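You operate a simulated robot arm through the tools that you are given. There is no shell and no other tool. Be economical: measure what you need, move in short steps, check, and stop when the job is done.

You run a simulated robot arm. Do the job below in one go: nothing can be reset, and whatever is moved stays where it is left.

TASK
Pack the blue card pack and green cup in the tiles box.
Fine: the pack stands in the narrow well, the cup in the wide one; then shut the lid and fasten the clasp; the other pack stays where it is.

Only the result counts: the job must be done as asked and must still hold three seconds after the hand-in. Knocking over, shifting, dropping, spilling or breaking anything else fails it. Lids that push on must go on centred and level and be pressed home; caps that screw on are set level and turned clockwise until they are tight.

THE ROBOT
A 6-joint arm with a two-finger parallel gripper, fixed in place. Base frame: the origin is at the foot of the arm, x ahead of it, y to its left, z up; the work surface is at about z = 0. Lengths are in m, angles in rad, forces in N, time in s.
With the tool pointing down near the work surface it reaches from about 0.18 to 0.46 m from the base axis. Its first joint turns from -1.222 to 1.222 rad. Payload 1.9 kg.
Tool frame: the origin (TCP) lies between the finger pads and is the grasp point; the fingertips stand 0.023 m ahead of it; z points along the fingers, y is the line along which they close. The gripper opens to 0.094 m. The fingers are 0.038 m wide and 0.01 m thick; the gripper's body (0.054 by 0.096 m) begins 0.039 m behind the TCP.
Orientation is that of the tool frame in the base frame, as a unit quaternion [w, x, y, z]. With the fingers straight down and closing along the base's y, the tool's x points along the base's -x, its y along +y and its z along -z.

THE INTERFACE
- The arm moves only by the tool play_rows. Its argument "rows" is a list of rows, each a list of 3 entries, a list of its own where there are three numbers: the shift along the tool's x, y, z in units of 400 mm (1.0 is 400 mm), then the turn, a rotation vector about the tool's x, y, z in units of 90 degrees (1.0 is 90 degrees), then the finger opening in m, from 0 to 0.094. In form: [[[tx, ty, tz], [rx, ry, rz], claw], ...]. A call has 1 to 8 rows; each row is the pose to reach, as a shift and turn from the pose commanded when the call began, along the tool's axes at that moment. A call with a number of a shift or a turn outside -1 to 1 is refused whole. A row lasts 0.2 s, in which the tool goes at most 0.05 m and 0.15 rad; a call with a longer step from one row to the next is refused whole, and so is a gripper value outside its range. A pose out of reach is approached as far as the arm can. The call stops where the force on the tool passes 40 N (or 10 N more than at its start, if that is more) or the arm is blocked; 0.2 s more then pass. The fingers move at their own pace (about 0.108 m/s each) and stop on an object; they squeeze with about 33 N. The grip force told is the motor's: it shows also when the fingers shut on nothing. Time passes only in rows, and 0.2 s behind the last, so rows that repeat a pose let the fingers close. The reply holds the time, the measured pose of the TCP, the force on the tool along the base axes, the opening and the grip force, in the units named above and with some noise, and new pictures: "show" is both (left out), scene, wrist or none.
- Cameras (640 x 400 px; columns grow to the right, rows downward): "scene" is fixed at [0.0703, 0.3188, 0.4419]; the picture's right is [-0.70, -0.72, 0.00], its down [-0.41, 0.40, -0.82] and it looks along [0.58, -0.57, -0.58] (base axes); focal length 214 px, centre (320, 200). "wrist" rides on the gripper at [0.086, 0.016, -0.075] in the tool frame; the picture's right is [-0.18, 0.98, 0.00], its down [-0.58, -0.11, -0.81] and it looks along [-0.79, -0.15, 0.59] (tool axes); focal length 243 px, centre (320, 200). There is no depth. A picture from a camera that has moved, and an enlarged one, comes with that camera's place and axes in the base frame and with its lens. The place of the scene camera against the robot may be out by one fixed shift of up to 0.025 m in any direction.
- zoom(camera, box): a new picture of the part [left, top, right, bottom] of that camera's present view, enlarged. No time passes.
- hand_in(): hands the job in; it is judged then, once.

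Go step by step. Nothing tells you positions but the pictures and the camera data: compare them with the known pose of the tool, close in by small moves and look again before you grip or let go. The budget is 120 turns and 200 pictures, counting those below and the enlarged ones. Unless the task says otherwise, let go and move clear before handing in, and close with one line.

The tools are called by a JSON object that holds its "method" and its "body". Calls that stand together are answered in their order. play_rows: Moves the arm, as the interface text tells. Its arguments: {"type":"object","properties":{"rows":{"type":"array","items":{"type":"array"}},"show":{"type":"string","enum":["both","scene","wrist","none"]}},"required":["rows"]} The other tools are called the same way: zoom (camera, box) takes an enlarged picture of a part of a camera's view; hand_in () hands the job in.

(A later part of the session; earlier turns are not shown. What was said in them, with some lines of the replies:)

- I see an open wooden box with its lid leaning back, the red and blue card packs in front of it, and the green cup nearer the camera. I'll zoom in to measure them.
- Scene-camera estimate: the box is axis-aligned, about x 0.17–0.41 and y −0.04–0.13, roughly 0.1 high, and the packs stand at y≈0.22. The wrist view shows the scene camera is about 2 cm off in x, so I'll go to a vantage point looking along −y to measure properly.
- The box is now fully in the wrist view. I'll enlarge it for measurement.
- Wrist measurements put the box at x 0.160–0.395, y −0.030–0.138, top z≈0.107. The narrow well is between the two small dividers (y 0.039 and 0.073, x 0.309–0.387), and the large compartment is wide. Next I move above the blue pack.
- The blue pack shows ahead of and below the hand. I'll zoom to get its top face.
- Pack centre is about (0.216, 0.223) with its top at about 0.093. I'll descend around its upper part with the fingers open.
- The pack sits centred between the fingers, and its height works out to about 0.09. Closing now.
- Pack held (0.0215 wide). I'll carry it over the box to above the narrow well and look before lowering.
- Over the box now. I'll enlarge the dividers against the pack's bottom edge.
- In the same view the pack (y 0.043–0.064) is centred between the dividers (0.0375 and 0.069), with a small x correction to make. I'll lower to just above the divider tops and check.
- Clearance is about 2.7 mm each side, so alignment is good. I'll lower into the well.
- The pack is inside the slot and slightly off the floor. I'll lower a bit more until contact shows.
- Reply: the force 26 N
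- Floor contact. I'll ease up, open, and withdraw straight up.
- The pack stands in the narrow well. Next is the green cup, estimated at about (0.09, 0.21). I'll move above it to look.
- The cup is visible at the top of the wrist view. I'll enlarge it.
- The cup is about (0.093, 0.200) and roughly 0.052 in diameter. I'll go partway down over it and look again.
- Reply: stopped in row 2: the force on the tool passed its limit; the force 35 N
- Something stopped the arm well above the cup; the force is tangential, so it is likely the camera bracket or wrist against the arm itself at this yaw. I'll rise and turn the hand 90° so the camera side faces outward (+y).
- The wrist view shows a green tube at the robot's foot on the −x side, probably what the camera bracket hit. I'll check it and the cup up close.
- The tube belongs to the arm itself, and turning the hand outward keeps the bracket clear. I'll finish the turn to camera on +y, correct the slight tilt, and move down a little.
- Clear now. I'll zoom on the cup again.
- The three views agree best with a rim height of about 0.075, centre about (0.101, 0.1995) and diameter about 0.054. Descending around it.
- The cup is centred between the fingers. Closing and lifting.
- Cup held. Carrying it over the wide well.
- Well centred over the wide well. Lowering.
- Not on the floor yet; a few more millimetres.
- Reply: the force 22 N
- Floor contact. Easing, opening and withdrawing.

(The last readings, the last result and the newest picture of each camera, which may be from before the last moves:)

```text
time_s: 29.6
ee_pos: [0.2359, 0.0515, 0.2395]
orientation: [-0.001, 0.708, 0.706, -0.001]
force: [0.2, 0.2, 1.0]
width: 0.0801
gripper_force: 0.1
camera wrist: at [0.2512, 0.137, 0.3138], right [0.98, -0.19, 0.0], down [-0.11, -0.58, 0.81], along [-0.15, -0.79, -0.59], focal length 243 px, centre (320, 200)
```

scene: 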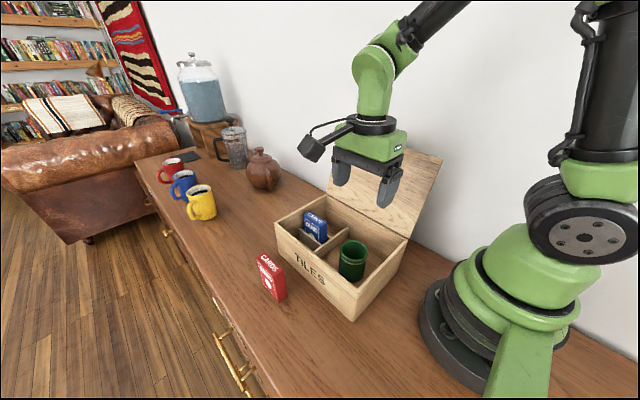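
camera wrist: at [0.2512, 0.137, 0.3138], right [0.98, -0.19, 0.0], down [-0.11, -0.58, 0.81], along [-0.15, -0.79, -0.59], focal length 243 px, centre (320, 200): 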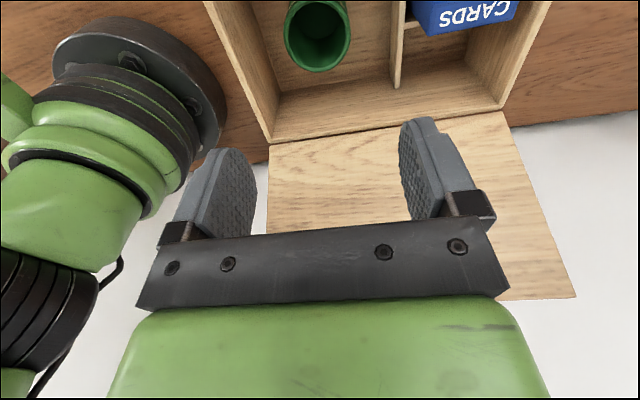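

Both items are in place. Now I'll study the lid and clasp.

{"method": "zoom", "body": {"camera": "scene", "box": [320, 120, 460, 210]}}

{"method": "zoom", "body": {"camera": "scene", "box": [260, 190, 420, 330]}}

```text
4.44 times, centred on (390, 165) of scene
camera zoom: at [0.0703, 0.3188, 0.4419], right [-0.7, -0.72, 0.0], down [-0.41, 0.4, -0.82], along [0.58, -0.57, -0.58], focal length 953 px, centre (9, 356)
```

zoom: 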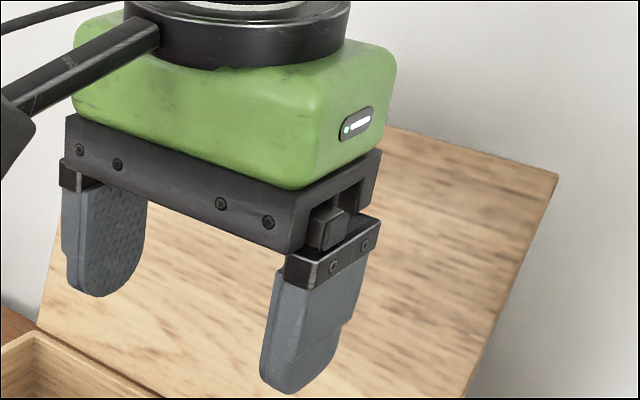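

```text
2.86 times, centred on (340, 260) of scene
camera zoom: at [0.0703, 0.3188, 0.4419], right [-0.7, -0.72, 0.0], down [-0.41, 0.4, -0.82], along [0.58, -0.57, -0.58], focal length 613 px, centre (263, 29)
```

zoom: 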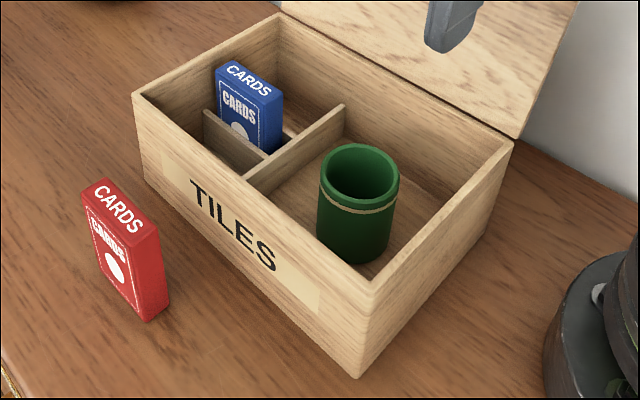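

The clasp is a wooden tab at the middle of the lid's free edge. Plan: straddle the lid's top edge beside the tab with the fingers closing along y, then draw it over in an arc. First I rise and turn back.

{"method": "play_rows", "body": {"rows": [[[0, 0, -0.08], [0, 0, -0.09], 0.06], [[0, 0, -0.16], [0, 0, -0.18], 0.06], [[0, 0, -0.24], [0, 0, -0.27], 0.06], [[0, 0.03, -0.3], [0, 0, -0.36], 0.06], [[0, 0.08, -0.3], [0, 0, -0.45], 0.06], [[0, 0.13, -0.3], [0, 0, -0.54], 0.06], [[-0.03, 0.18, -0.3], [0, 0, -0.63], 0.06], [[-0.06, 0.23, -0.3], [0, 0, -0.72], 0.06]], "show": "none"}}

```text
time_s: 31.4
ee_pos: [0.3255, 0.0288, 0.3607]
orientation: [-0.002, 0.22, 0.976, 0.0]
force: [-0.4, 0.8, -0.1]
width: 0.0598
gripper_force: 0.1
```

{"method": "play_rows", "body": {"rows": [[[-0.02, -0.03, 0], [0, 0, -0.08], 0.06], [[-0.05, -0.08, 0], [0, 0, -0.16], 0.06], [[-0.08, -0.13, 0.02], [0, 0, -0.24], 0.06], [[-0.105, -0.17, 0.03], [0, 0, -0.282], 0.06], [[-0.117, -0.191, 0.04], [0, 0, -0.282], 0.06]], "show": "both"}}

```text
time_s: 32.6
ee_pos: [0.337, -0.0577, 0.3452]
orientation: [-0.002, 0.0, 1.0, 0.001]
force: [-0.1, -0.2, 0.5]
width: 0.06
gripper_force: 0.0
camera wrist: at [0.2497, -0.0419, 0.4198], right [0.18, 0.98, 0.0], down [0.59, -0.11, 0.8], along [0.79, -0.15, -0.6], focal length 243 px, centre (320, 200)
```

scene: 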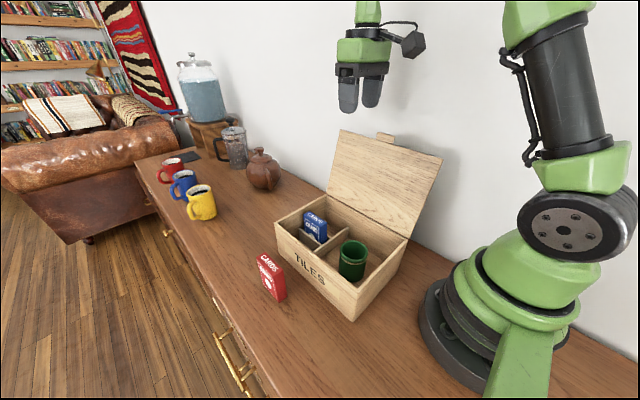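
wrist: 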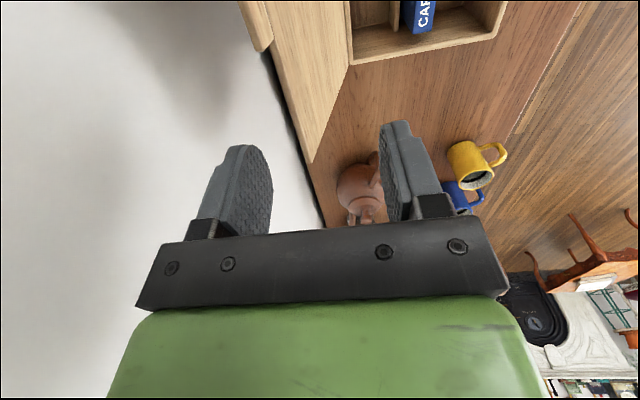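

The lid's far top corner is at (0.395, −0.076, 0.269), as expected. I'll look at the clasp.

{"method": "zoom", "body": {"camera": "wrist", "box": [210, 0, 370, 180]}}

{"method": "zoom", "body": {"camera": "scene", "box": [340, 115, 430, 165]}}

```text
2.22 times, centred on (290, 90) of wrist
camera zoom: at [0.2497, -0.0419, 0.4198], right [0.18, 0.98, 0.0], down [0.59, -0.11, 0.8], along [0.79, -0.15, -0.6], focal length 539 px, centre (387, 444)
```

zoom: 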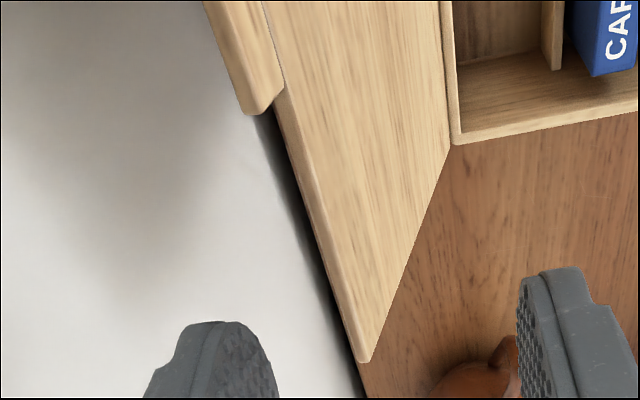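

```text
7.11 times, centred on (385, 140) of scene
camera zoom: at [0.0703, 0.3188, 0.4419], right [-0.7, -0.72, 0.0], down [-0.41, 0.4, -0.82], along [0.58, -0.57, -0.58], focal length 1525 px, centre (-142, 627)
```

zoom: 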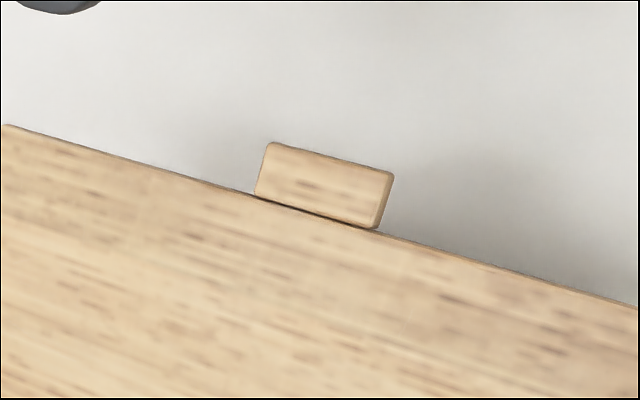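

The tab seems hinged to the lid edge. Now I lower the fingers to straddle the lid edge beside the tab.

{"method": "play_rows", "body": {"rows": [[[0, -0.01, 0.05], [0, 0, 0], 0.06], [[0, -0.012, 0.1], [0, 0, 0], 0.06], [[0, -0.012, 0.15], [0, 0, 0], 0.06], [[0, -0.012, 0.205], [0, 0, 0], 0.06]], "show": "both"}}

```text
time_s: 33.6
ee_pos: [0.3349, -0.0632, 0.2648]
orientation: [-0.002, 0.001, 1.0, 0.001]
force: [0.5, 0.9, 0.0]
width: 0.06
gripper_force: 0.0
camera wrist: at [0.2479, -0.0475, 0.3389], right [0.19, 0.98, 0.0], down [0.58, -0.11, 0.8], along [0.79, -0.15, -0.6], focal length 243 px, centre (320, 200)
```

scene: 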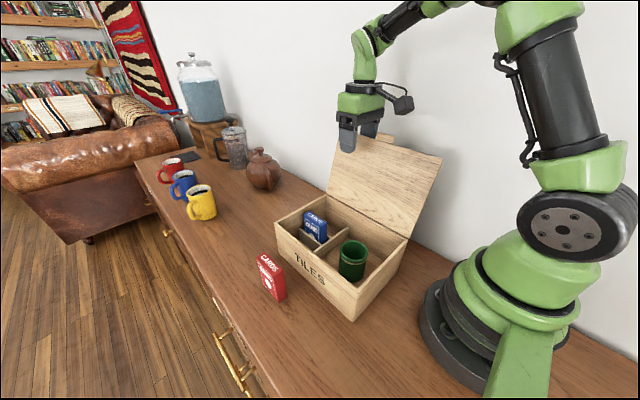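
wrist: 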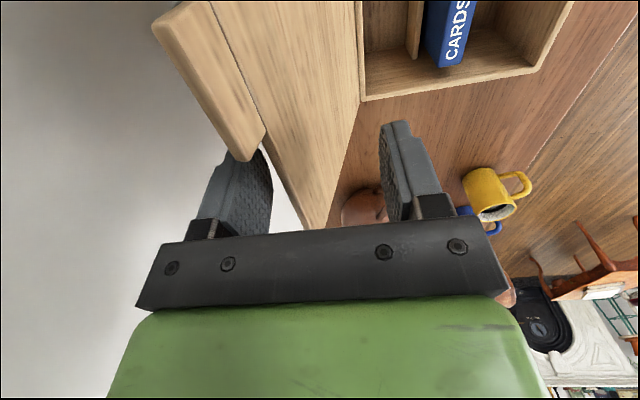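

The lid edge is between the fingers. I'll narrow the gap and gently draw the lid toward vertical.

{"method": "play_rows", "body": {"rows": [[[0, 0, 0], [0, 0, 0], 0.04], [[0, 0.02, 0], [0, 0, 0], 0.04], [[0, 0.04, 0], [0, 0, 0], 0.04], [[0, 0.06, 0], [0, 0, 0], 0.04], [[0, 0.075, 0], [0, 0, 0], 0.04]], "show": "both"}}

```text
time_s: 34.8
ee_pos: [0.3362, -0.0329, 0.2625]
orientation: [-0.002, 0.001, 1.0, 0.0]
force: [0.4, -0.3, 0.4]
width: 0.0402
gripper_force: 0.0
camera wrist: at [0.2489, -0.0164, 0.3373], right [0.19, 0.98, 0.0], down [0.58, -0.11, 0.8], along [0.79, -0.15, -0.6], focal length 243 px, centre (320, 200)
```

scene: 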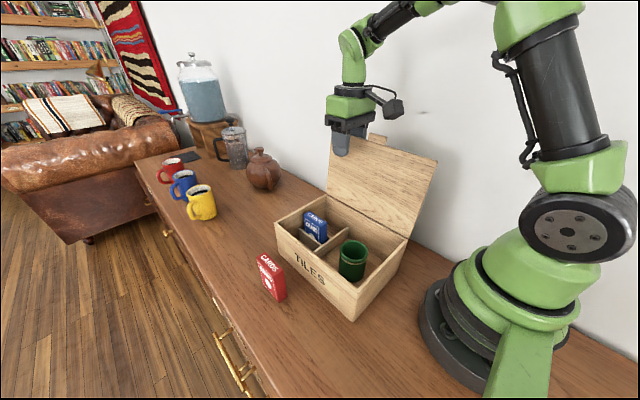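
wrist: 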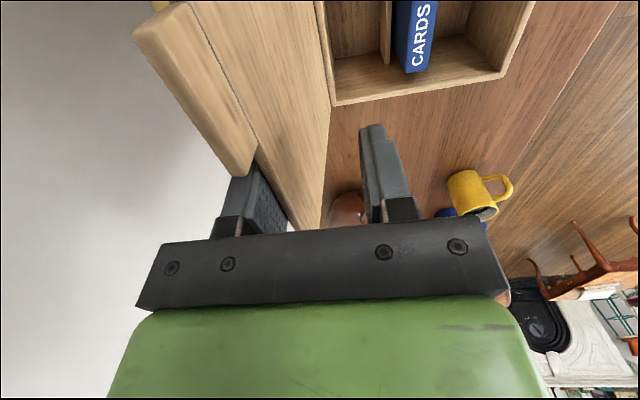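

The lid follows with little force. Continuing past vertical.

{"method": "play_rows", "body": {"rows": [[[0, 0.015, 0], [0, 0, 0], 0.04], [[0, 0.03, 0], [0, 0, 0], 0.04], [[0, 0.045, 0], [0, 0, 0], 0.04], [[0, 0.06, 0], [0, 0, 0], 0.04], [[0, 0.07, 0], [0, 0, 0], 0.04]], "show": "both"}}

```text
time_s: 36.0
ee_pos: [0.3361, -0.0065, 0.2622]
orientation: [-0.003, 0.001, 1.0, 0.001]
force: [1.2, -0.1, 0.6]
width: 0.04
gripper_force: 0.1
camera wrist: at [0.2497, 0.0115, 0.3374], right [0.19, 0.98, 0.0], down [0.59, -0.11, 0.8], along [0.79, -0.15, -0.6], focal length 243 px, centre (320, 200)
```

scene: 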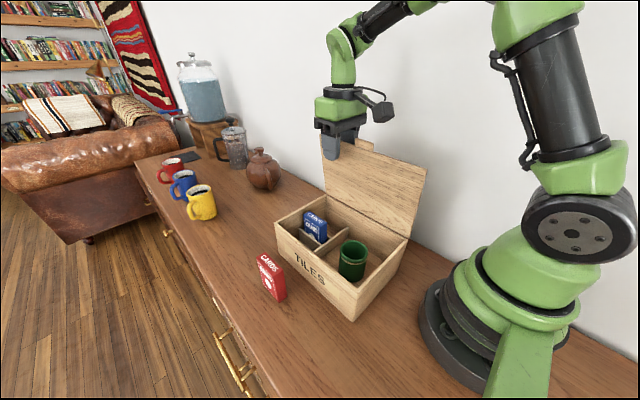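
wrist: 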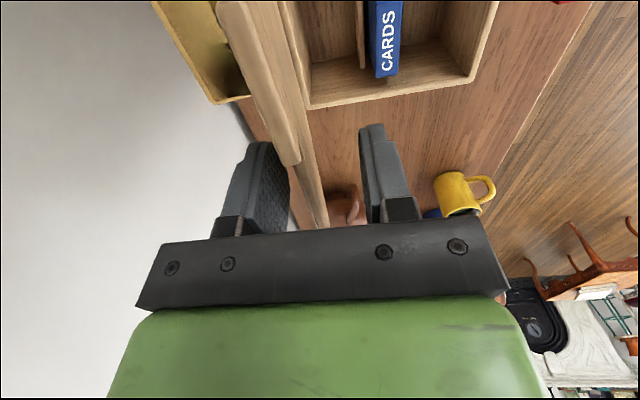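

A brass part has come into view behind the tab. I'll zoom in.

{"method": "zoom", "body": {"camera": "wrist", "box": [130, 0, 350, 140]}}

{"method": "zoom", "body": {"camera": "scene", "box": [300, 110, 430, 200]}}

```text
2.86 times, centred on (240, 70) of wrist
camera zoom: at [0.2497, 0.0115, 0.3374], right [0.19, 0.98, 0.0], down [0.59, -0.11, 0.8], along [0.79, -0.15, -0.6], focal length 693 px, centre (549, 571)
```

zoom: 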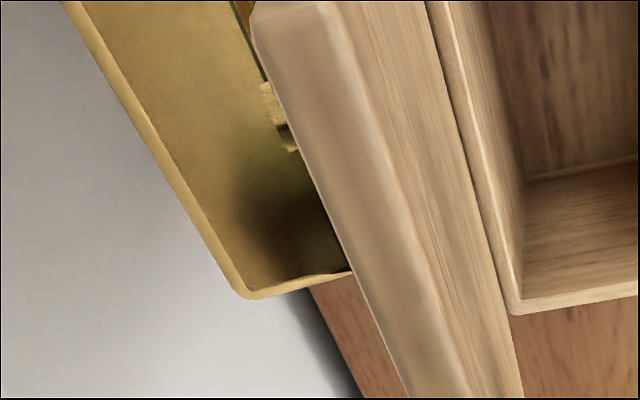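

```text
4.44 times, centred on (365, 155) of scene
camera zoom: at [0.0703, 0.3188, 0.4419], right [-0.7, -0.72, 0.0], down [-0.41, 0.4, -0.82], along [0.58, -0.57, -0.58], focal length 953 px, centre (120, 400)
```

zoom: 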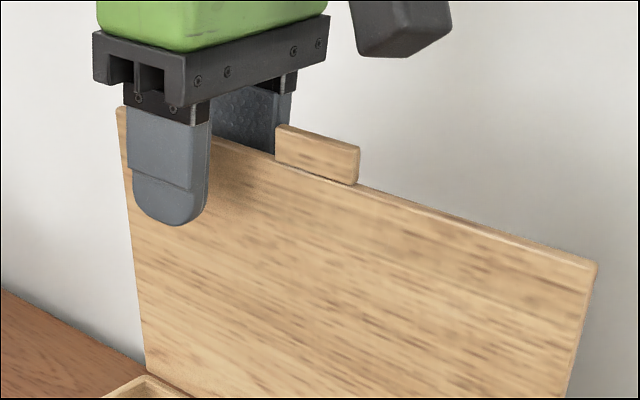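

The lid stands near vertical in the gap. Next I guide it forward and down along its arc, with the front finger ahead of it.

{"method": "play_rows", "body": {"rows": [[[0, 0.025, 0.003], [0, 0, 0], 0.045], [[0, 0.05, 0.0075], [0, 0, 0], 0.05], [[0, 0.085, 0.02], [0, 0, 0], 0.05], [[0, 0.119, 0.0325], [0, 0, 0], 0.05], [[0, 0.119, 0.0325], [0, 0, 0], 0.05]], "show": "both"}}

```text
time_s: 37.2
ee_pos: [0.3359, 0.0426, 0.251]
orientation: [-0.003, 0.001, 1.0, 0.001]
force: [-0.2, 0.4, 0.4]
width: 0.0505
gripper_force: 0.8
camera wrist: at [0.2487, 0.0589, 0.3265], right [0.19, 0.98, 0.0], down [0.59, -0.11, 0.8], along [0.79, -0.15, -0.6], focal length 243 px, centre (320, 200)
```

scene: 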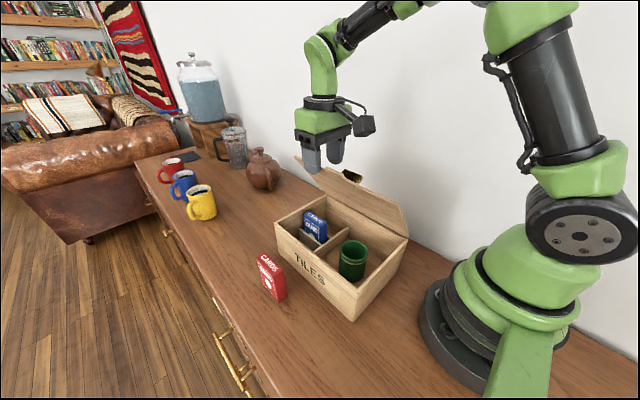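
wrist: 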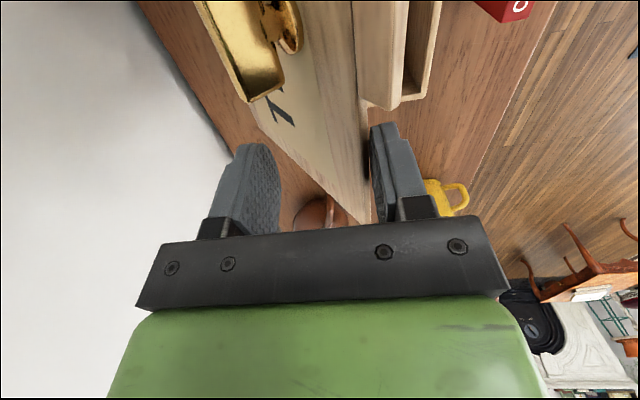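

The lid now leans on the front finger, and a brass clasp assembly is on its outer face. I'll zoom in.

{"method": "zoom", "body": {"camera": "wrist", "box": [180, 0, 440, 160]}}

{"method": "zoom", "body": {"camera": "scene", "box": [280, 120, 420, 240]}}

```text
2.46 times, centred on (310, 80) of wrist
camera zoom: at [0.2487, 0.0589, 0.3265], right [0.19, 0.98, 0.0], down [0.59, -0.11, 0.8], along [0.79, -0.15, -0.6], focal length 597 px, centre (345, 495)
```

zoom: 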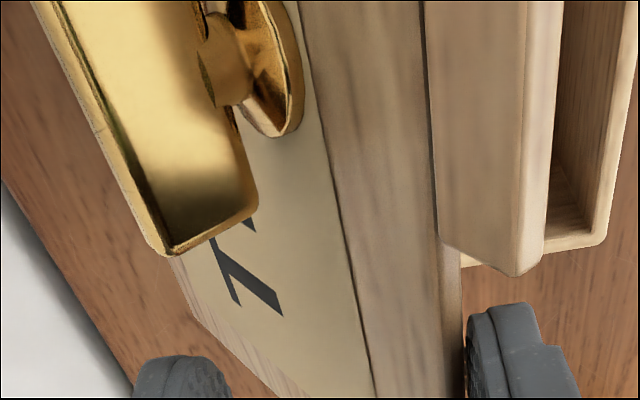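

```text
3.33 times, centred on (350, 180) of scene
camera zoom: at [0.0703, 0.3188, 0.4419], right [-0.7, -0.72, 0.0], down [-0.41, 0.4, -0.82], along [0.58, -0.57, -0.58], focal length 715 px, centre (220, 267)
```

zoom: 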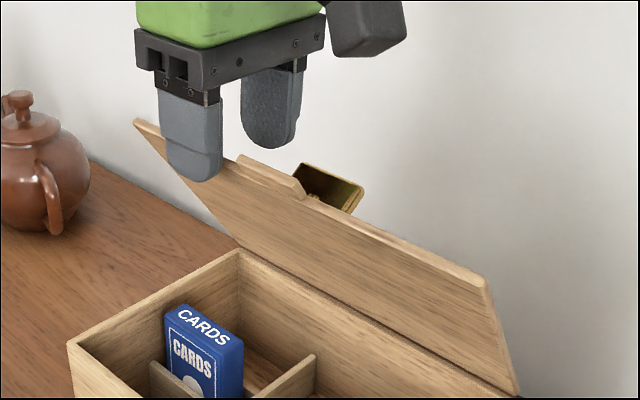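

The brass piece is a handle on the lid, and the wooden tab at the front edge is the clasp. Continuing down the arc with the front finger supporting the edge.

{"method": "play_rows", "body": {"rows": [[[0, 0.027, 0.016], [0, 0, 0], 0.05], [[0, 0.0535, 0.035], [0, 0, 0], 0.05], [[0, 0.077, 0.062], [0, 0, 0], 0.05], [[0, 0.1, 0.0915], [0, 0, 0], 0.05], [[0, 0.118, 0.122], [0, 0, 0], 0.05], [[0, 0.136, 0.155], [0, 0, 0], 0.05]], "show": "both"}}

```text
time_s: 38.6
ee_pos: [0.3367, 0.0974, 0.1879]
orientation: [-0.003, 0.001, 1.0, 0.001]
force: [-0.3, 4.2, 0.3]
width: 0.0516
gripper_force: 1.9
camera wrist: at [0.2495, 0.1127, 0.262], right [0.19, 0.98, 0.0], down [0.59, -0.11, 0.8], along [0.79, -0.15, -0.6], focal length 243 px, centre (320, 200)
```

scene: 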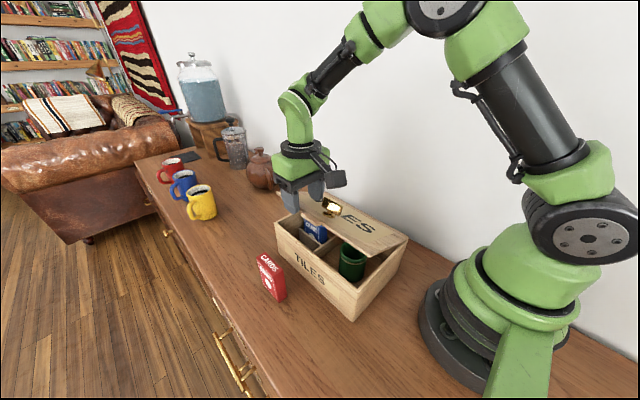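
wrist: 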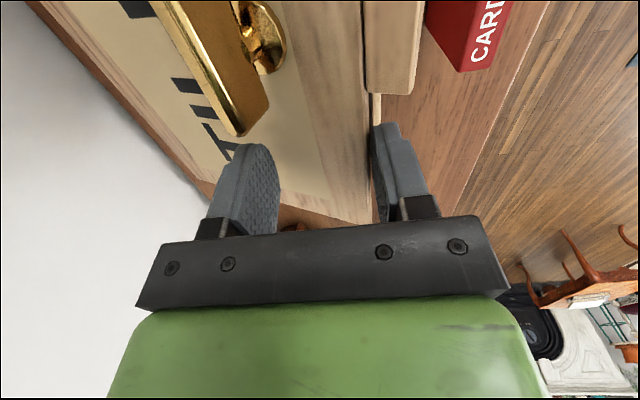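

Lid is about 20–25° above closed. Next steps: let it down the rest, with the front finger sliding off the front.

{"method": "play_rows", "body": {"rows": [[[0, 0.012, 0.033], [0, 0, 0], 0.05], [[0, 0.024, 0.066], [0, 0, 0], 0.05], [[0, 0.032, 0.08], [0, 0, 0], 0.05], [[0, 0.04, 0.09], [0, 0, 0], 0.05], [[0, 0.048, 0.095], [0, 0, 0], 0.052], [[0, 0.056, 0.098], [0, 0, 0], 0.056]], "show": "both"}}

```text
time_s: 40.0
ee_pos: [0.3343, 0.1188, 0.1484]
orientation: [-0.003, 0.002, 1.0, 0.0]
force: [0.3, 0.6, 0.0]
width: 0.0558
gripper_force: 0.1
camera wrist: at [0.2483, 0.135, 0.2234], right [0.19, 0.98, 0.0], down [0.59, -0.11, 0.8], along [0.79, -0.15, -0.6], focal length 243 px, centre (320, 200)
```

scene: 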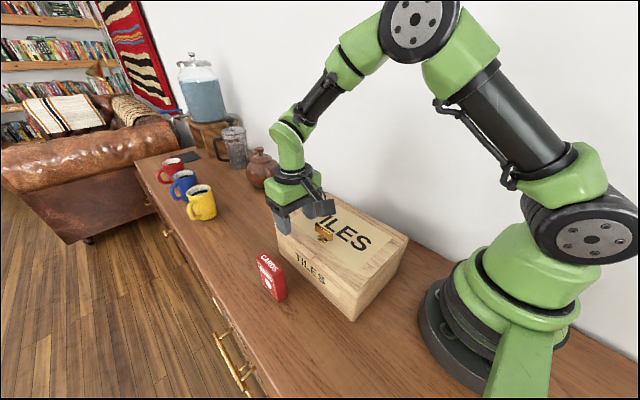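
wrist: 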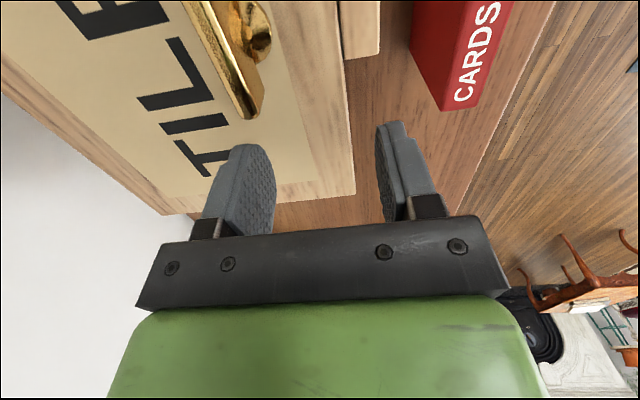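

The lid has come down. I'll rise and inspect the clasp from both cameras.

{"method": "play_rows", "body": {"rows": [[[0, 0, -0.1], [0, 0, 0], 0.056], [[0, 0, -0.2], [0, 0, 0], 0.056], [[0.06, 0, -0.3], [0, 0, 0], 0.05], [[0.12, 0, -0.4], [0, 0, 0], 0.04], [[0.16, 0, -0.45], [0, 0, 0], 0.04]], "show": "both"}}

{"method": "zoom", "body": {"camera": "scene", "box": [260, 180, 420, 330]}}

{"method": "zoom", "body": {"camera": "wrist", "box": [160, 0, 420, 160]}}

```text
time_s: 41.2
ee_pos: [0.2751, 0.1175, 0.3297]
orientation: [-0.004, 0.0, 1.0, 0.002]
force: [-0.3, 0.0, 0.3]
width: 0.0401
gripper_force: 0.0
camera wrist: at [0.1873, 0.133, 0.404], right [0.19, 0.98, 0.0], down [0.59, -0.11, 0.8], along [0.79, -0.15, -0.6], focal length 243 px, centre (320, 200)
```

scene: 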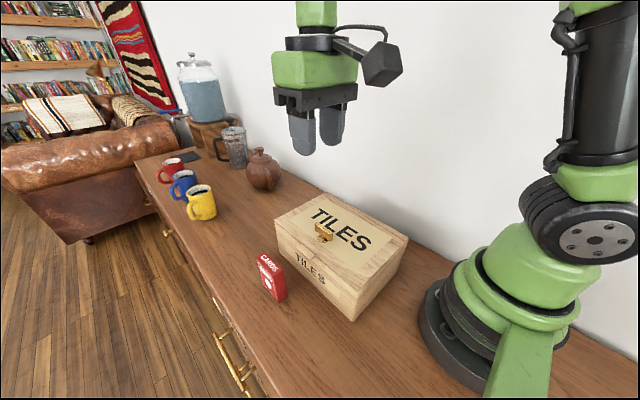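
wrist: 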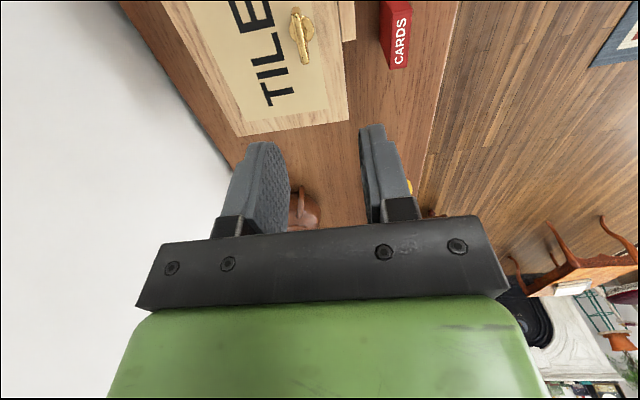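

```text
2.67 times, centred on (340, 255) of scene
camera zoom: at [0.0703, 0.3188, 0.4419], right [-0.7, -0.72, 0.0], down [-0.41, 0.4, -0.82], along [0.58, -0.57, -0.58], focal length 572 px, centre (267, 53)
```

zoom: 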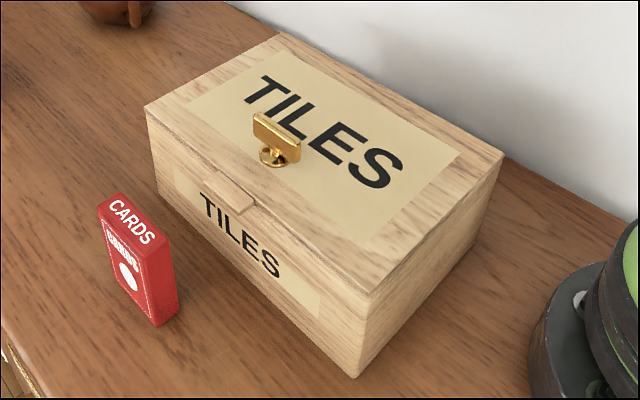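

```text
2.46 times, centred on (290, 80) of wrist
camera zoom: at [0.1873, 0.133, 0.404], right [0.19, 0.98, 0.0], down [0.59, -0.11, 0.8], along [0.79, -0.15, -0.6], focal length 597 px, centre (394, 495)
```

zoom: 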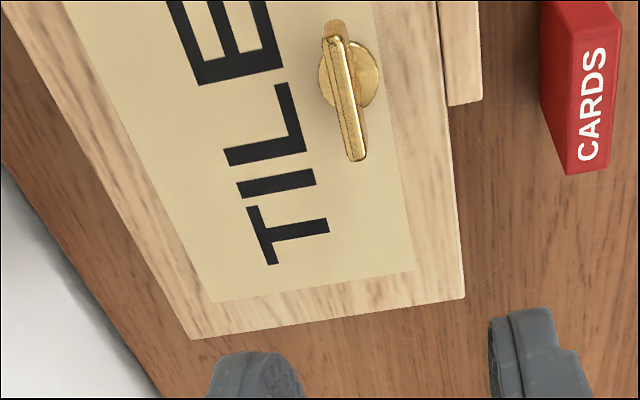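

The lid is closed and the brass piece turns out to be a thumb-turn at about (0.276, 0.097), its plate parallel to the front, so it's the clasp to turn. I'll move above it for a close look.

{"method": "play_rows", "body": {"rows": [[[0, -0.02, 0.06], [0, 0, 0], 0.04], [[0, -0.04, 0.14], [0, 0, 0], 0.04], [[0, -0.051, 0.22], [0, 0, 0], 0.04], [[0, -0.051, 0.29], [0, 0, 0], 0.04], [[0, -0.051, 0.33], [0, 0, 0], 0.04]], "show": "both"}}

{"method": "zoom", "body": {"camera": "wrist", "box": [220, 40, 420, 240]}}

{"method": "zoom", "body": {"camera": "scene", "box": [270, 180, 370, 250]}}

```text
time_s: 42.4
ee_pos: [0.2718, 0.0981, 0.1943]
orientation: [-0.001, 0.002, 1.0, 0.001]
force: [0.1, 0.3, 0.9]
width: 0.0399
gripper_force: 0.0
camera wrist: at [0.1852, 0.1135, 0.2696], right [0.19, 0.98, 0.0], down [0.58, -0.11, 0.8], along [0.79, -0.15, -0.6], focal length 243 px, centre (320, 200)
```

scene: 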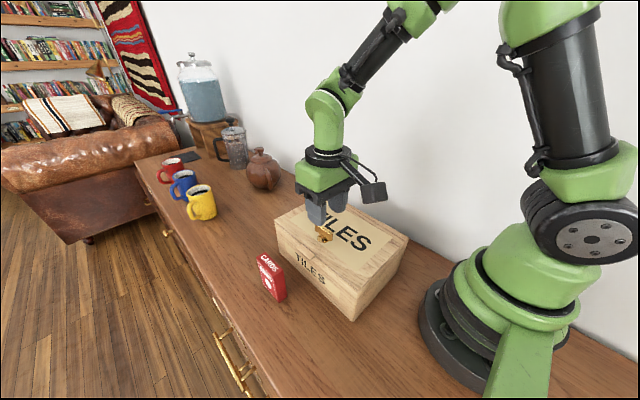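
wrist: 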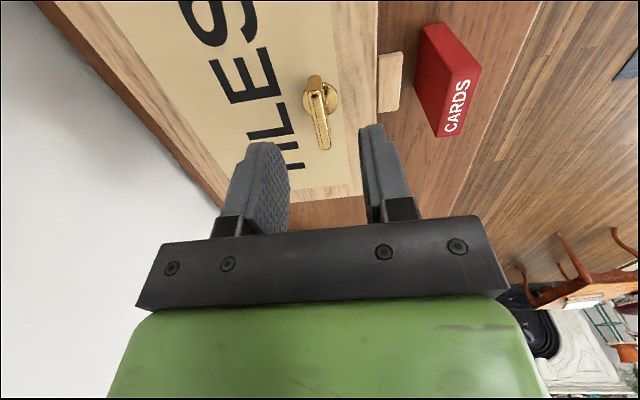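

```text
2.00 times, centred on (320, 140) of wrist
camera zoom: at [0.1852, 0.1135, 0.2696], right [0.19, 0.98, 0.0], down [0.58, -0.11, 0.8], along [0.79, -0.15, -0.6], focal length 485 px, centre (320, 320)
```

zoom: 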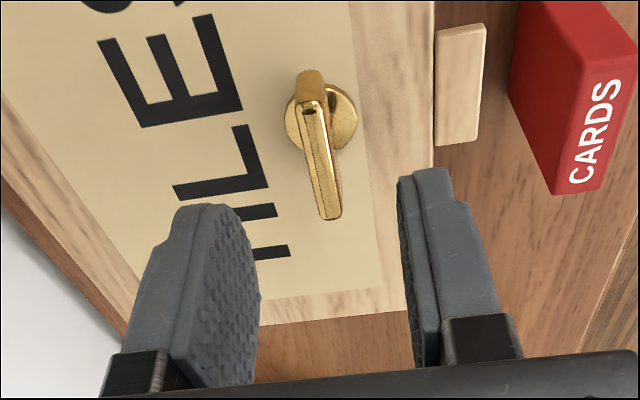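

```text
5.71 times, centred on (320, 215) of scene
camera zoom: at [0.0703, 0.3188, 0.4419], right [-0.7, -0.72, 0.0], down [-0.41, 0.4, -0.82], along [0.58, -0.57, -0.58], focal length 1226 px, centre (320, 114)
```

zoom: 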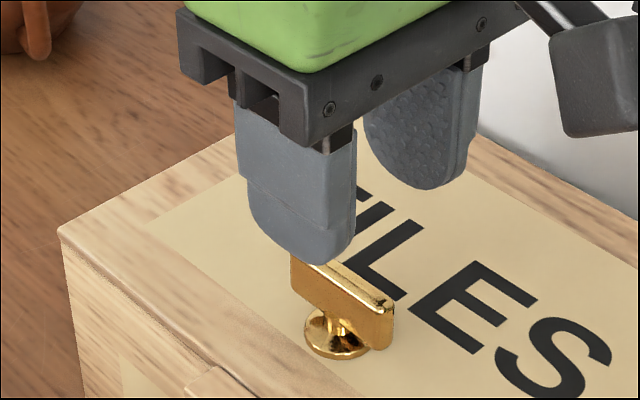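

The thumb-turn is right under the TCP. I'll descend to straddle its plate (tips just above the base disc) and close on it.

{"method": "play_rows", "body": {"rows": [[[0, 0, 0.04], [0, 0, 0], 0.04], [[0, 0, 0.08], [0, 0, 0], 0.04], [[0, 0, 0.1], [0, 0, 0], 0.04], [[0, 0, 0.112], [0, 0, 0], 0.04], [[0, 0, 0.112], [0, 0, 0], 0.0], [[0, 0, 0.112], [0, 0, 0], 0.0]], "show": "both"}}

{"method": "zoom", "body": {"camera": "scene", "box": [270, 170, 370, 250]}}

```text
time_s: 43.8
ee_pos: [0.2705, 0.0987, 0.1498]
orientation: [-0.002, 0.001, 1.0, 0.001]
force: [0.1, -1.1, 0.0]
width: 0.0087
gripper_force: 32.9
camera wrist: at [0.1843, 0.1146, 0.2264], right [0.19, 0.98, 0.0], down [0.59, -0.11, 0.8], along [0.79, -0.15, -0.6], focal length 243 px, centre (320, 200)
```

scene: 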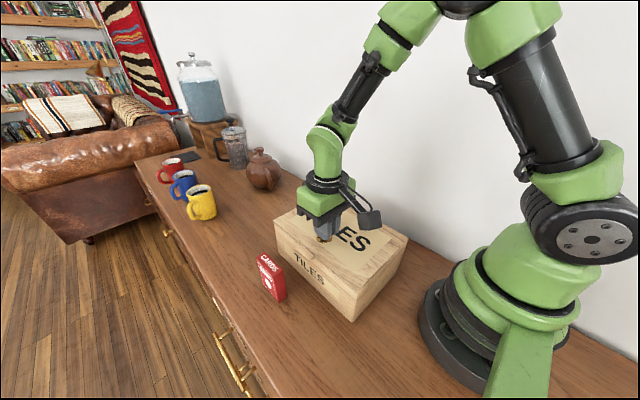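
wrist: 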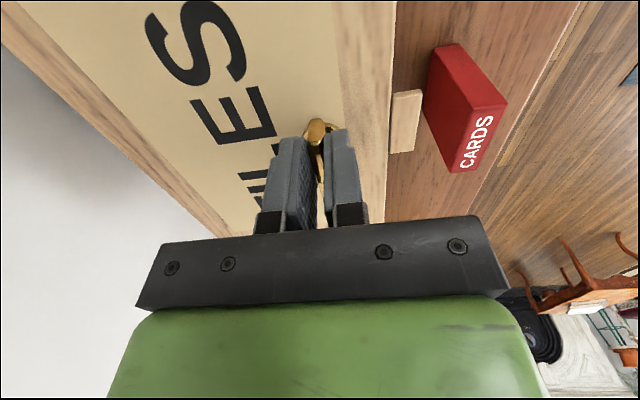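

```text
5.00 times, centred on (320, 210) of scene
camera zoom: at [0.0703, 0.3188, 0.4419], right [-0.7, -0.72, 0.0], down [-0.41, 0.4, -0.82], along [0.58, -0.57, -0.58], focal length 1072 px, centre (320, 150)
```

zoom: 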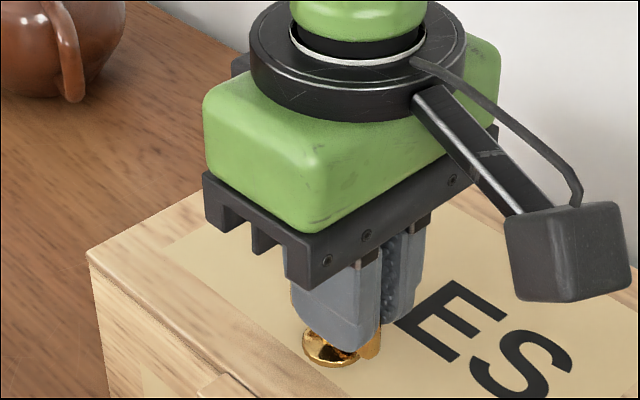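

Gripping the plate. Now turning clockwise in small steps, watching the force.

{"method": "play_rows", "body": {"rows": [[[0, 0, 0], [0, 0, 0.06], 0.0], [[0, 0, 0], [0, 0, 0.12], 0.0], [[0, 0, 0], [0, 0, 0.18], 0.0], [[0, 0, 0], [0, 0, 0.24], 0.0]], "show": "both"}}

{"method": "zoom", "body": {"camera": "scene", "box": [270, 170, 370, 250]}}

```text
time_s: 44.8
ee_pos: [0.2717, 0.0996, 0.1504]
orientation: [-0.002, 0.189, 0.982, 0.001]
force: [-1.0, 4.2, -0.8]
width: 0.0082
gripper_force: 32.9
camera wrist: at [0.1968, 0.1462, 0.2265], right [0.53, 0.84, 0.0], down [0.5, -0.32, 0.8], along [0.68, -0.43, -0.6], focal length 243 px, centre (320, 200)
```

scene: 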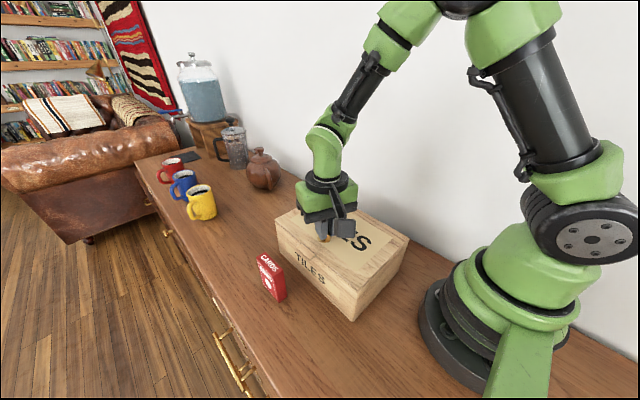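
wrist: 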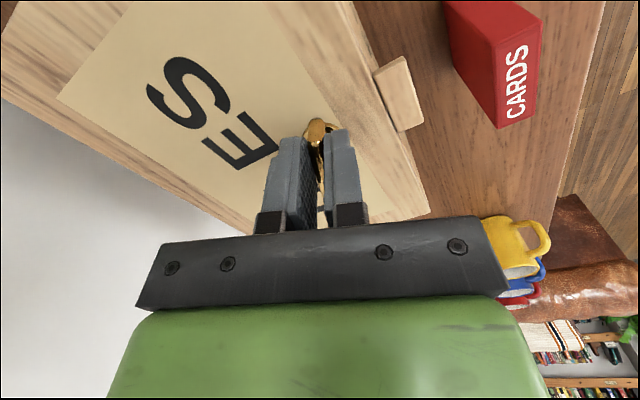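

```text
5.00 times, centred on (320, 210) of scene
camera zoom: at [0.0703, 0.3188, 0.4419], right [-0.7, -0.72, 0.0], down [-0.41, 0.4, -0.82], along [0.58, -0.57, -0.58], focal length 1072 px, centre (320, 150)
```

zoom: 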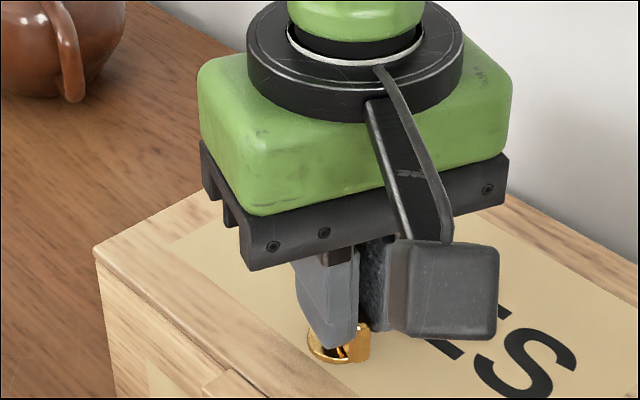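

The plate turns with the hand. Continuing toward a quarter turn.

{"method": "play_rows", "body": {"rows": [[[0, 0, 0], [0, 0, 0.08], 0.0], [[0, 0, 0], [0, 0, 0.16], 0.0], [[0, 0, 0], [0, 0, 0.24], 0.0], [[0, 0, 0], [0, 0, 0.32], 0.0], [[0, 0, 0], [0, 0, 0.4], 0.0], [[0, 0, 0], [0, 0, 0.48], 0.0]], "show": "both"}}

```text
time_s: 46.2
ee_pos: [0.2725, 0.1016, 0.1507]
orientation: [-0.002, 0.538, 0.843, 0.0]
force: [0.9, 1.4, -0.4]
width: 0.0084
gripper_force: 33.6
camera wrist: at [0.2501, 0.1851, 0.2262], right [0.97, 0.25, 0.0], down [0.15, -0.57, 0.8], along [0.2, -0.78, -0.59], focal length 243 px, centre (320, 200)
```

scene: 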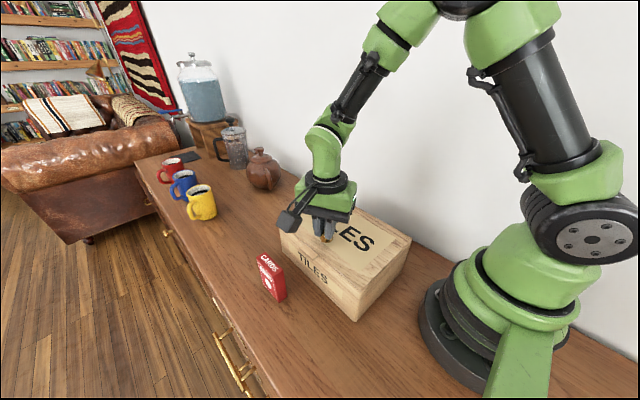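
wrist: 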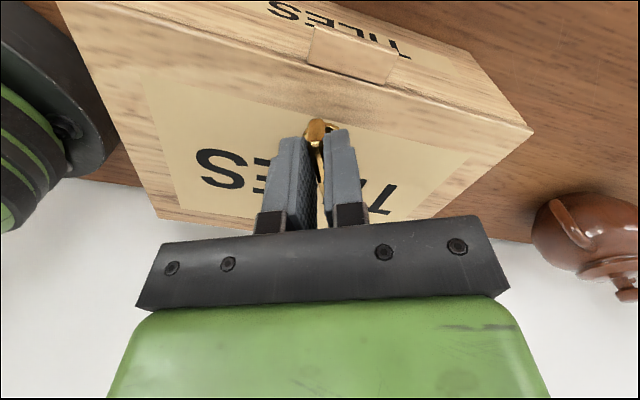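

The box seems to have turned slightly, so the clasp may be at a stop. Checking.

{"method": "zoom", "body": {"camera": "scene", "box": [260, 180, 420, 330]}}

{"method": "zoom", "body": {"camera": "wrist", "box": [240, 80, 400, 240]}}

```text
2.67 times, centred on (340, 255) of scene
camera zoom: at [0.0703, 0.3188, 0.4419], right [-0.7, -0.72, 0.0], down [-0.41, 0.4, -0.82], along [0.58, -0.57, -0.58], focal length 572 px, centre (267, 53)
```

zoom: 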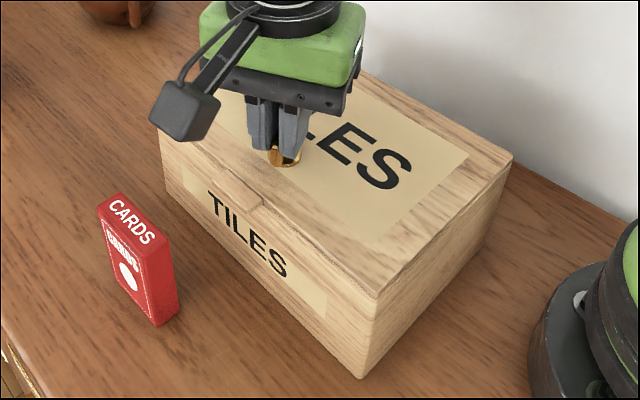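

```text
2.50 times, centred on (320, 160) of wrist
camera zoom: at [0.2501, 0.1851, 0.2262], right [0.97, 0.25, 0.0], down [0.15, -0.57, 0.8], along [0.2, -0.78, -0.59], focal length 606 px, centre (320, 300)
```

zoom: 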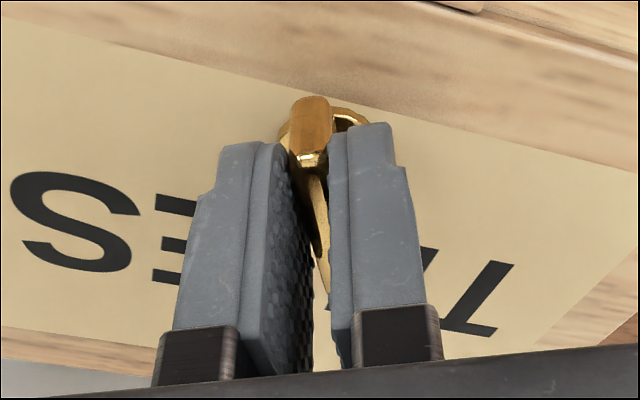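

The clasp has turned about 65° relative to the box, while the box dragged only about 2–3°. I'll finish the quarter turn slowly with light downward pressure to hold the box.

{"method": "play_rows", "body": {"rows": [[[0, 0, 0.004], [0, 0, 0], 0.0], [[0, 0, 0.004], [0, 0, 0.05], 0.0], [[0, 0, 0.004], [0, 0, 0.1], 0.0], [[0, 0, 0.004], [0, 0, 0.15], 0.0], [[0, 0, 0.004], [0, 0, 0.2], 0.0], [[0, 0, 0.004], [0, 0, 0.25], 0.0]], "show": "both"}}

{"method": "zoom", "body": {"camera": "scene", "box": [260, 180, 420, 330]}}

```text
time_s: 47.6
ee_pos: [0.2713, 0.0986, 0.1499]
orientation: [-0.003, 0.691, 0.722, 0.0]
force: [9.4, 5.3, 14.4]
width: 0.0085
gripper_force: 32.9
camera wrist: at [0.2838, 0.1861, 0.2247], right [0.99, -0.14, -0.01], down [-0.08, -0.59, 0.81], along [-0.12, -0.8, -0.59], focal length 243 px, centre (320, 200)
```

scene: 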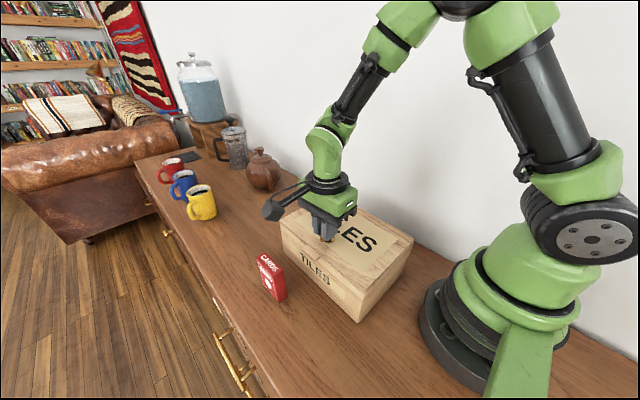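
wrist: 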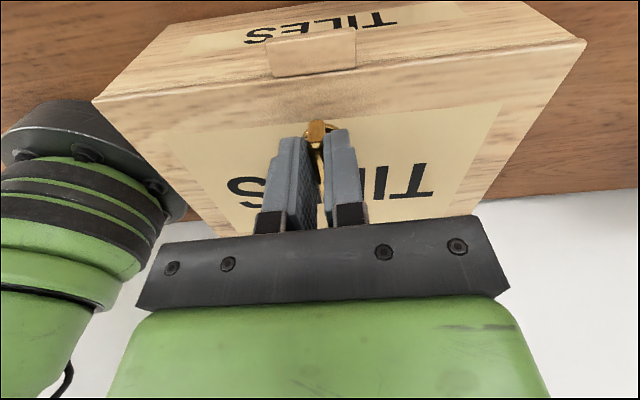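

```text
2.67 times, centred on (340, 255) of scene
camera zoom: at [0.0703, 0.3187, 0.4419], right [-0.7, -0.72, 0.0], down [-0.41, 0.4, -0.82], along [0.58, -0.57, -0.58], focal length 572 px, centre (267, 53)
```

zoom: 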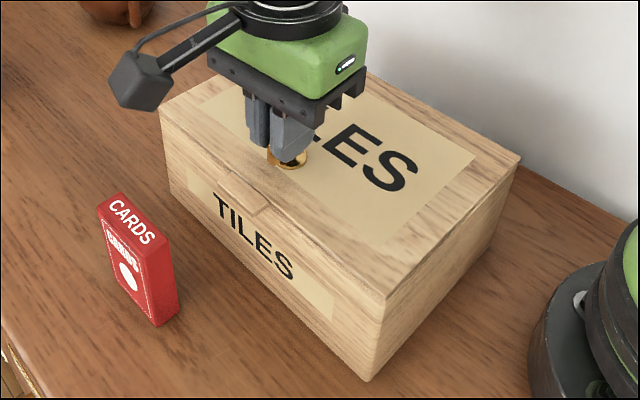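

Turned about 87°. I'll open the fingers and back off to see the clasp position.

{"method": "play_rows", "body": {"rows": [[[0, 0, 0], [0, 0, 0.02], 0.0], [[0, 0, 0], [0, 0, 0.04], 0.0], [[0, 0, 0], [0, 0, 0.04], 0.03], [[0, 0, 0], [0, 0, 0.04], 0.03], [[0, 0, -0.06], [0, 0, 0.04], 0.03], [[0, 0, -0.15], [0, 0, 0.04], 0.03], [[0, 0, -0.25], [0, 0, 0.04], 0.03]], "show": "both"}}

{"method": "zoom", "body": {"camera": "wrist", "box": [200, 0, 440, 150]}}

{"method": "zoom", "body": {"camera": "scene", "box": [260, 180, 420, 330]}}

```text
time_s: 49.2
ee_pos: [0.2745, 0.0962, 0.2496]
orientation: [-0.003, 0.713, 0.701, -0.002]
force: [-0.9, -0.4, 0.7]
width: 0.0299
gripper_force: 0.0
camera wrist: at [0.2917, 0.1824, 0.3234], right [0.98, -0.2, -0.01], down [-0.11, -0.58, 0.81], along [-0.17, -0.79, -0.59], focal length 243 px, centre (320, 200)
```

scene: 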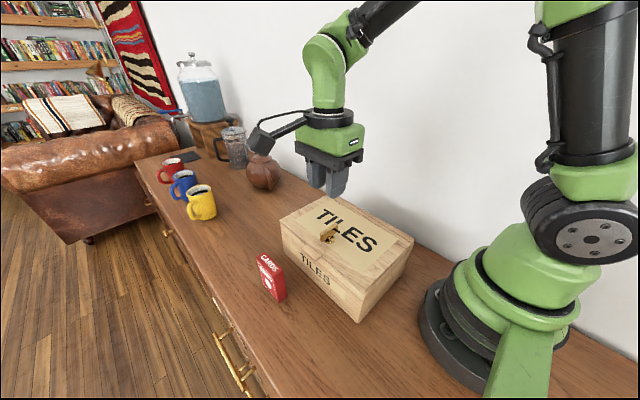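
wrist: 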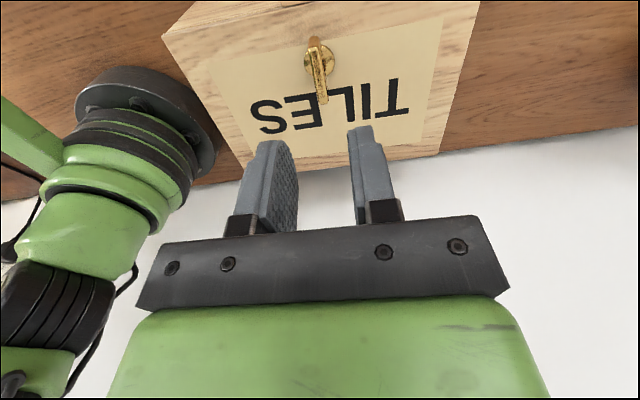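

```text
2.67 times, centred on (320, 75) of wrist
camera zoom: at [0.2917, 0.1824, 0.3234], right [0.98, -0.2, -0.01], down [-0.11, -0.58, 0.81], along [-0.17, -0.79, -0.59], focal length 647 px, centre (320, 533)
```

zoom: 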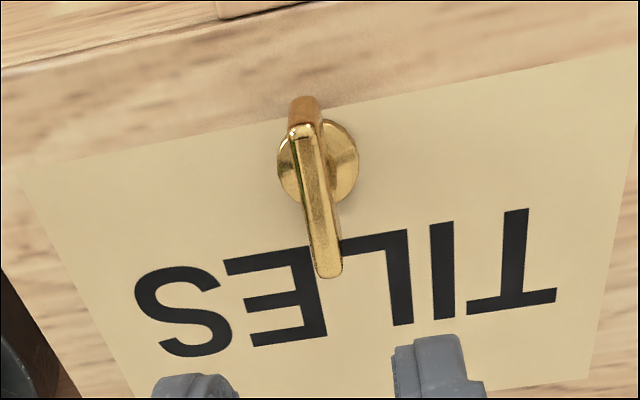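

```text
2.67 times, centred on (340, 255) of scene
camera zoom: at [0.0703, 0.3188, 0.4419], right [-0.7, -0.72, 0.0], down [-0.41, 0.4, -0.82], along [0.58, -0.57, -0.58], focal length 572 px, centre (267, 53)
```

zoom: 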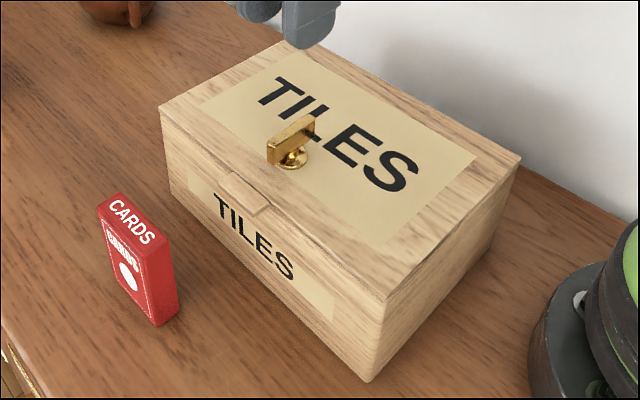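

The thumb-turn is now perpendicular to the front. I'll check the wooden lip at the front edge, in case it is also a latch, from the front side.

{"method": "play_rows", "body": {"rows": [[[0.08, 0, 0], [0, 0, 0], 0.03], [[0.18, 0, 0], [0, 0, 0], 0.03], [[0.28, 0, 0], [0, 0, 0], 0.03], [[0.36, 0, 0.05], [0, 0, 0], 0.03], [[0.42, 0, 0.12], [0, 0, 0], 0.03]], "show": "wrist"}}

{"method": "zoom", "body": {"camera": "scene", "box": [295, 220, 355, 280]}}

{"method": "zoom", "body": {"camera": "wrist", "box": [200, 30, 440, 180]}}

```text
time_s: 50.4
ee_pos: [0.2769, 0.2631, 0.2001]
orientation: [-0.002, 0.713, 0.701, -0.001]
force: [-0.3, -0.5, -0.3]
width: 0.0301
gripper_force: 0.0
camera wrist: at [0.294, 0.3492, 0.275], right [0.98, -0.2, -0.01], down [-0.11, -0.58, 0.81], along [-0.17, -0.79, -0.59], focal length 243 px, centre (320, 200)
```

wrist: 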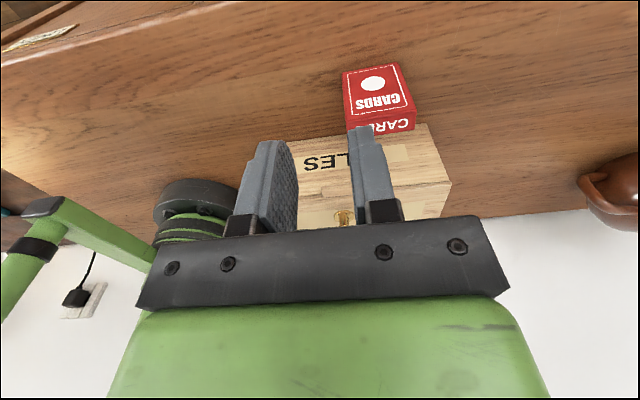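

```text
6.67 times, centred on (325, 250) of scene
camera zoom: at [0.0703, 0.3187, 0.4419], right [-0.7, -0.72, 0.0], down [-0.41, 0.4, -0.82], along [0.58, -0.57, -0.58], focal length 1430 px, centre (287, -133)
```

zoom: 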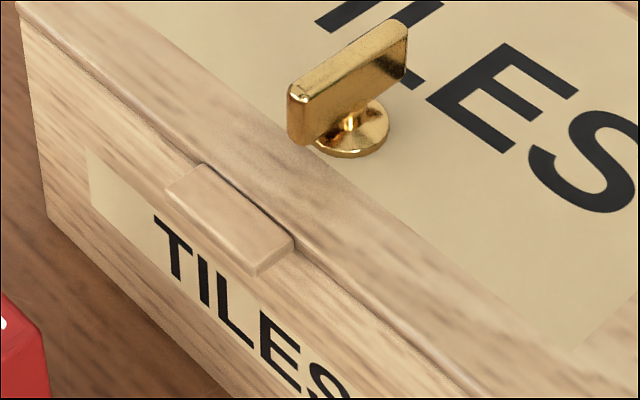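

```text
2.67 times, centred on (320, 105) of wrist
camera zoom: at [0.294, 0.3492, 0.275], right [0.98, -0.2, -0.01], down [-0.11, -0.58, 0.81], along [-0.17, -0.79, -0.59], focal length 647 px, centre (320, 453)
```

zoom: 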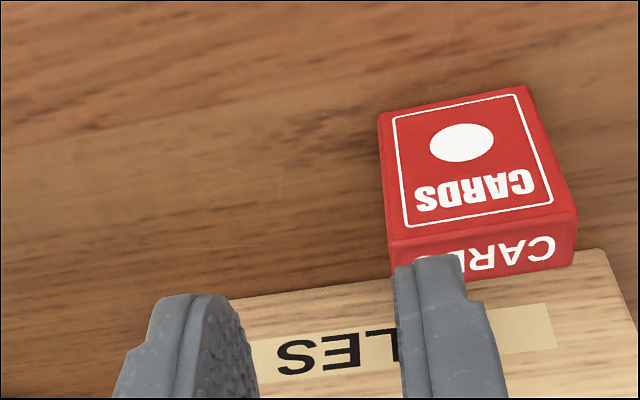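

The front lip is a fixed part of the lid, so the brass turn is the clasp. It now stands at a quarter turn with the lid flush, the red pack hasn't moved, and the hand is clear, so I'm handing in.

{"method": "hand_in", "body": {}}

```text
The job is handed in.
```

The job is handed in: the blue pack stands in the narrow well and the green cup in the wide one. The lid is shut and the clasp is turned a quarter turn clockwise; I took that as fastened and didn't test it by pulling on the lid. The red pack was not touched, but the box itself slid a few millimetres while I turned the clasp.
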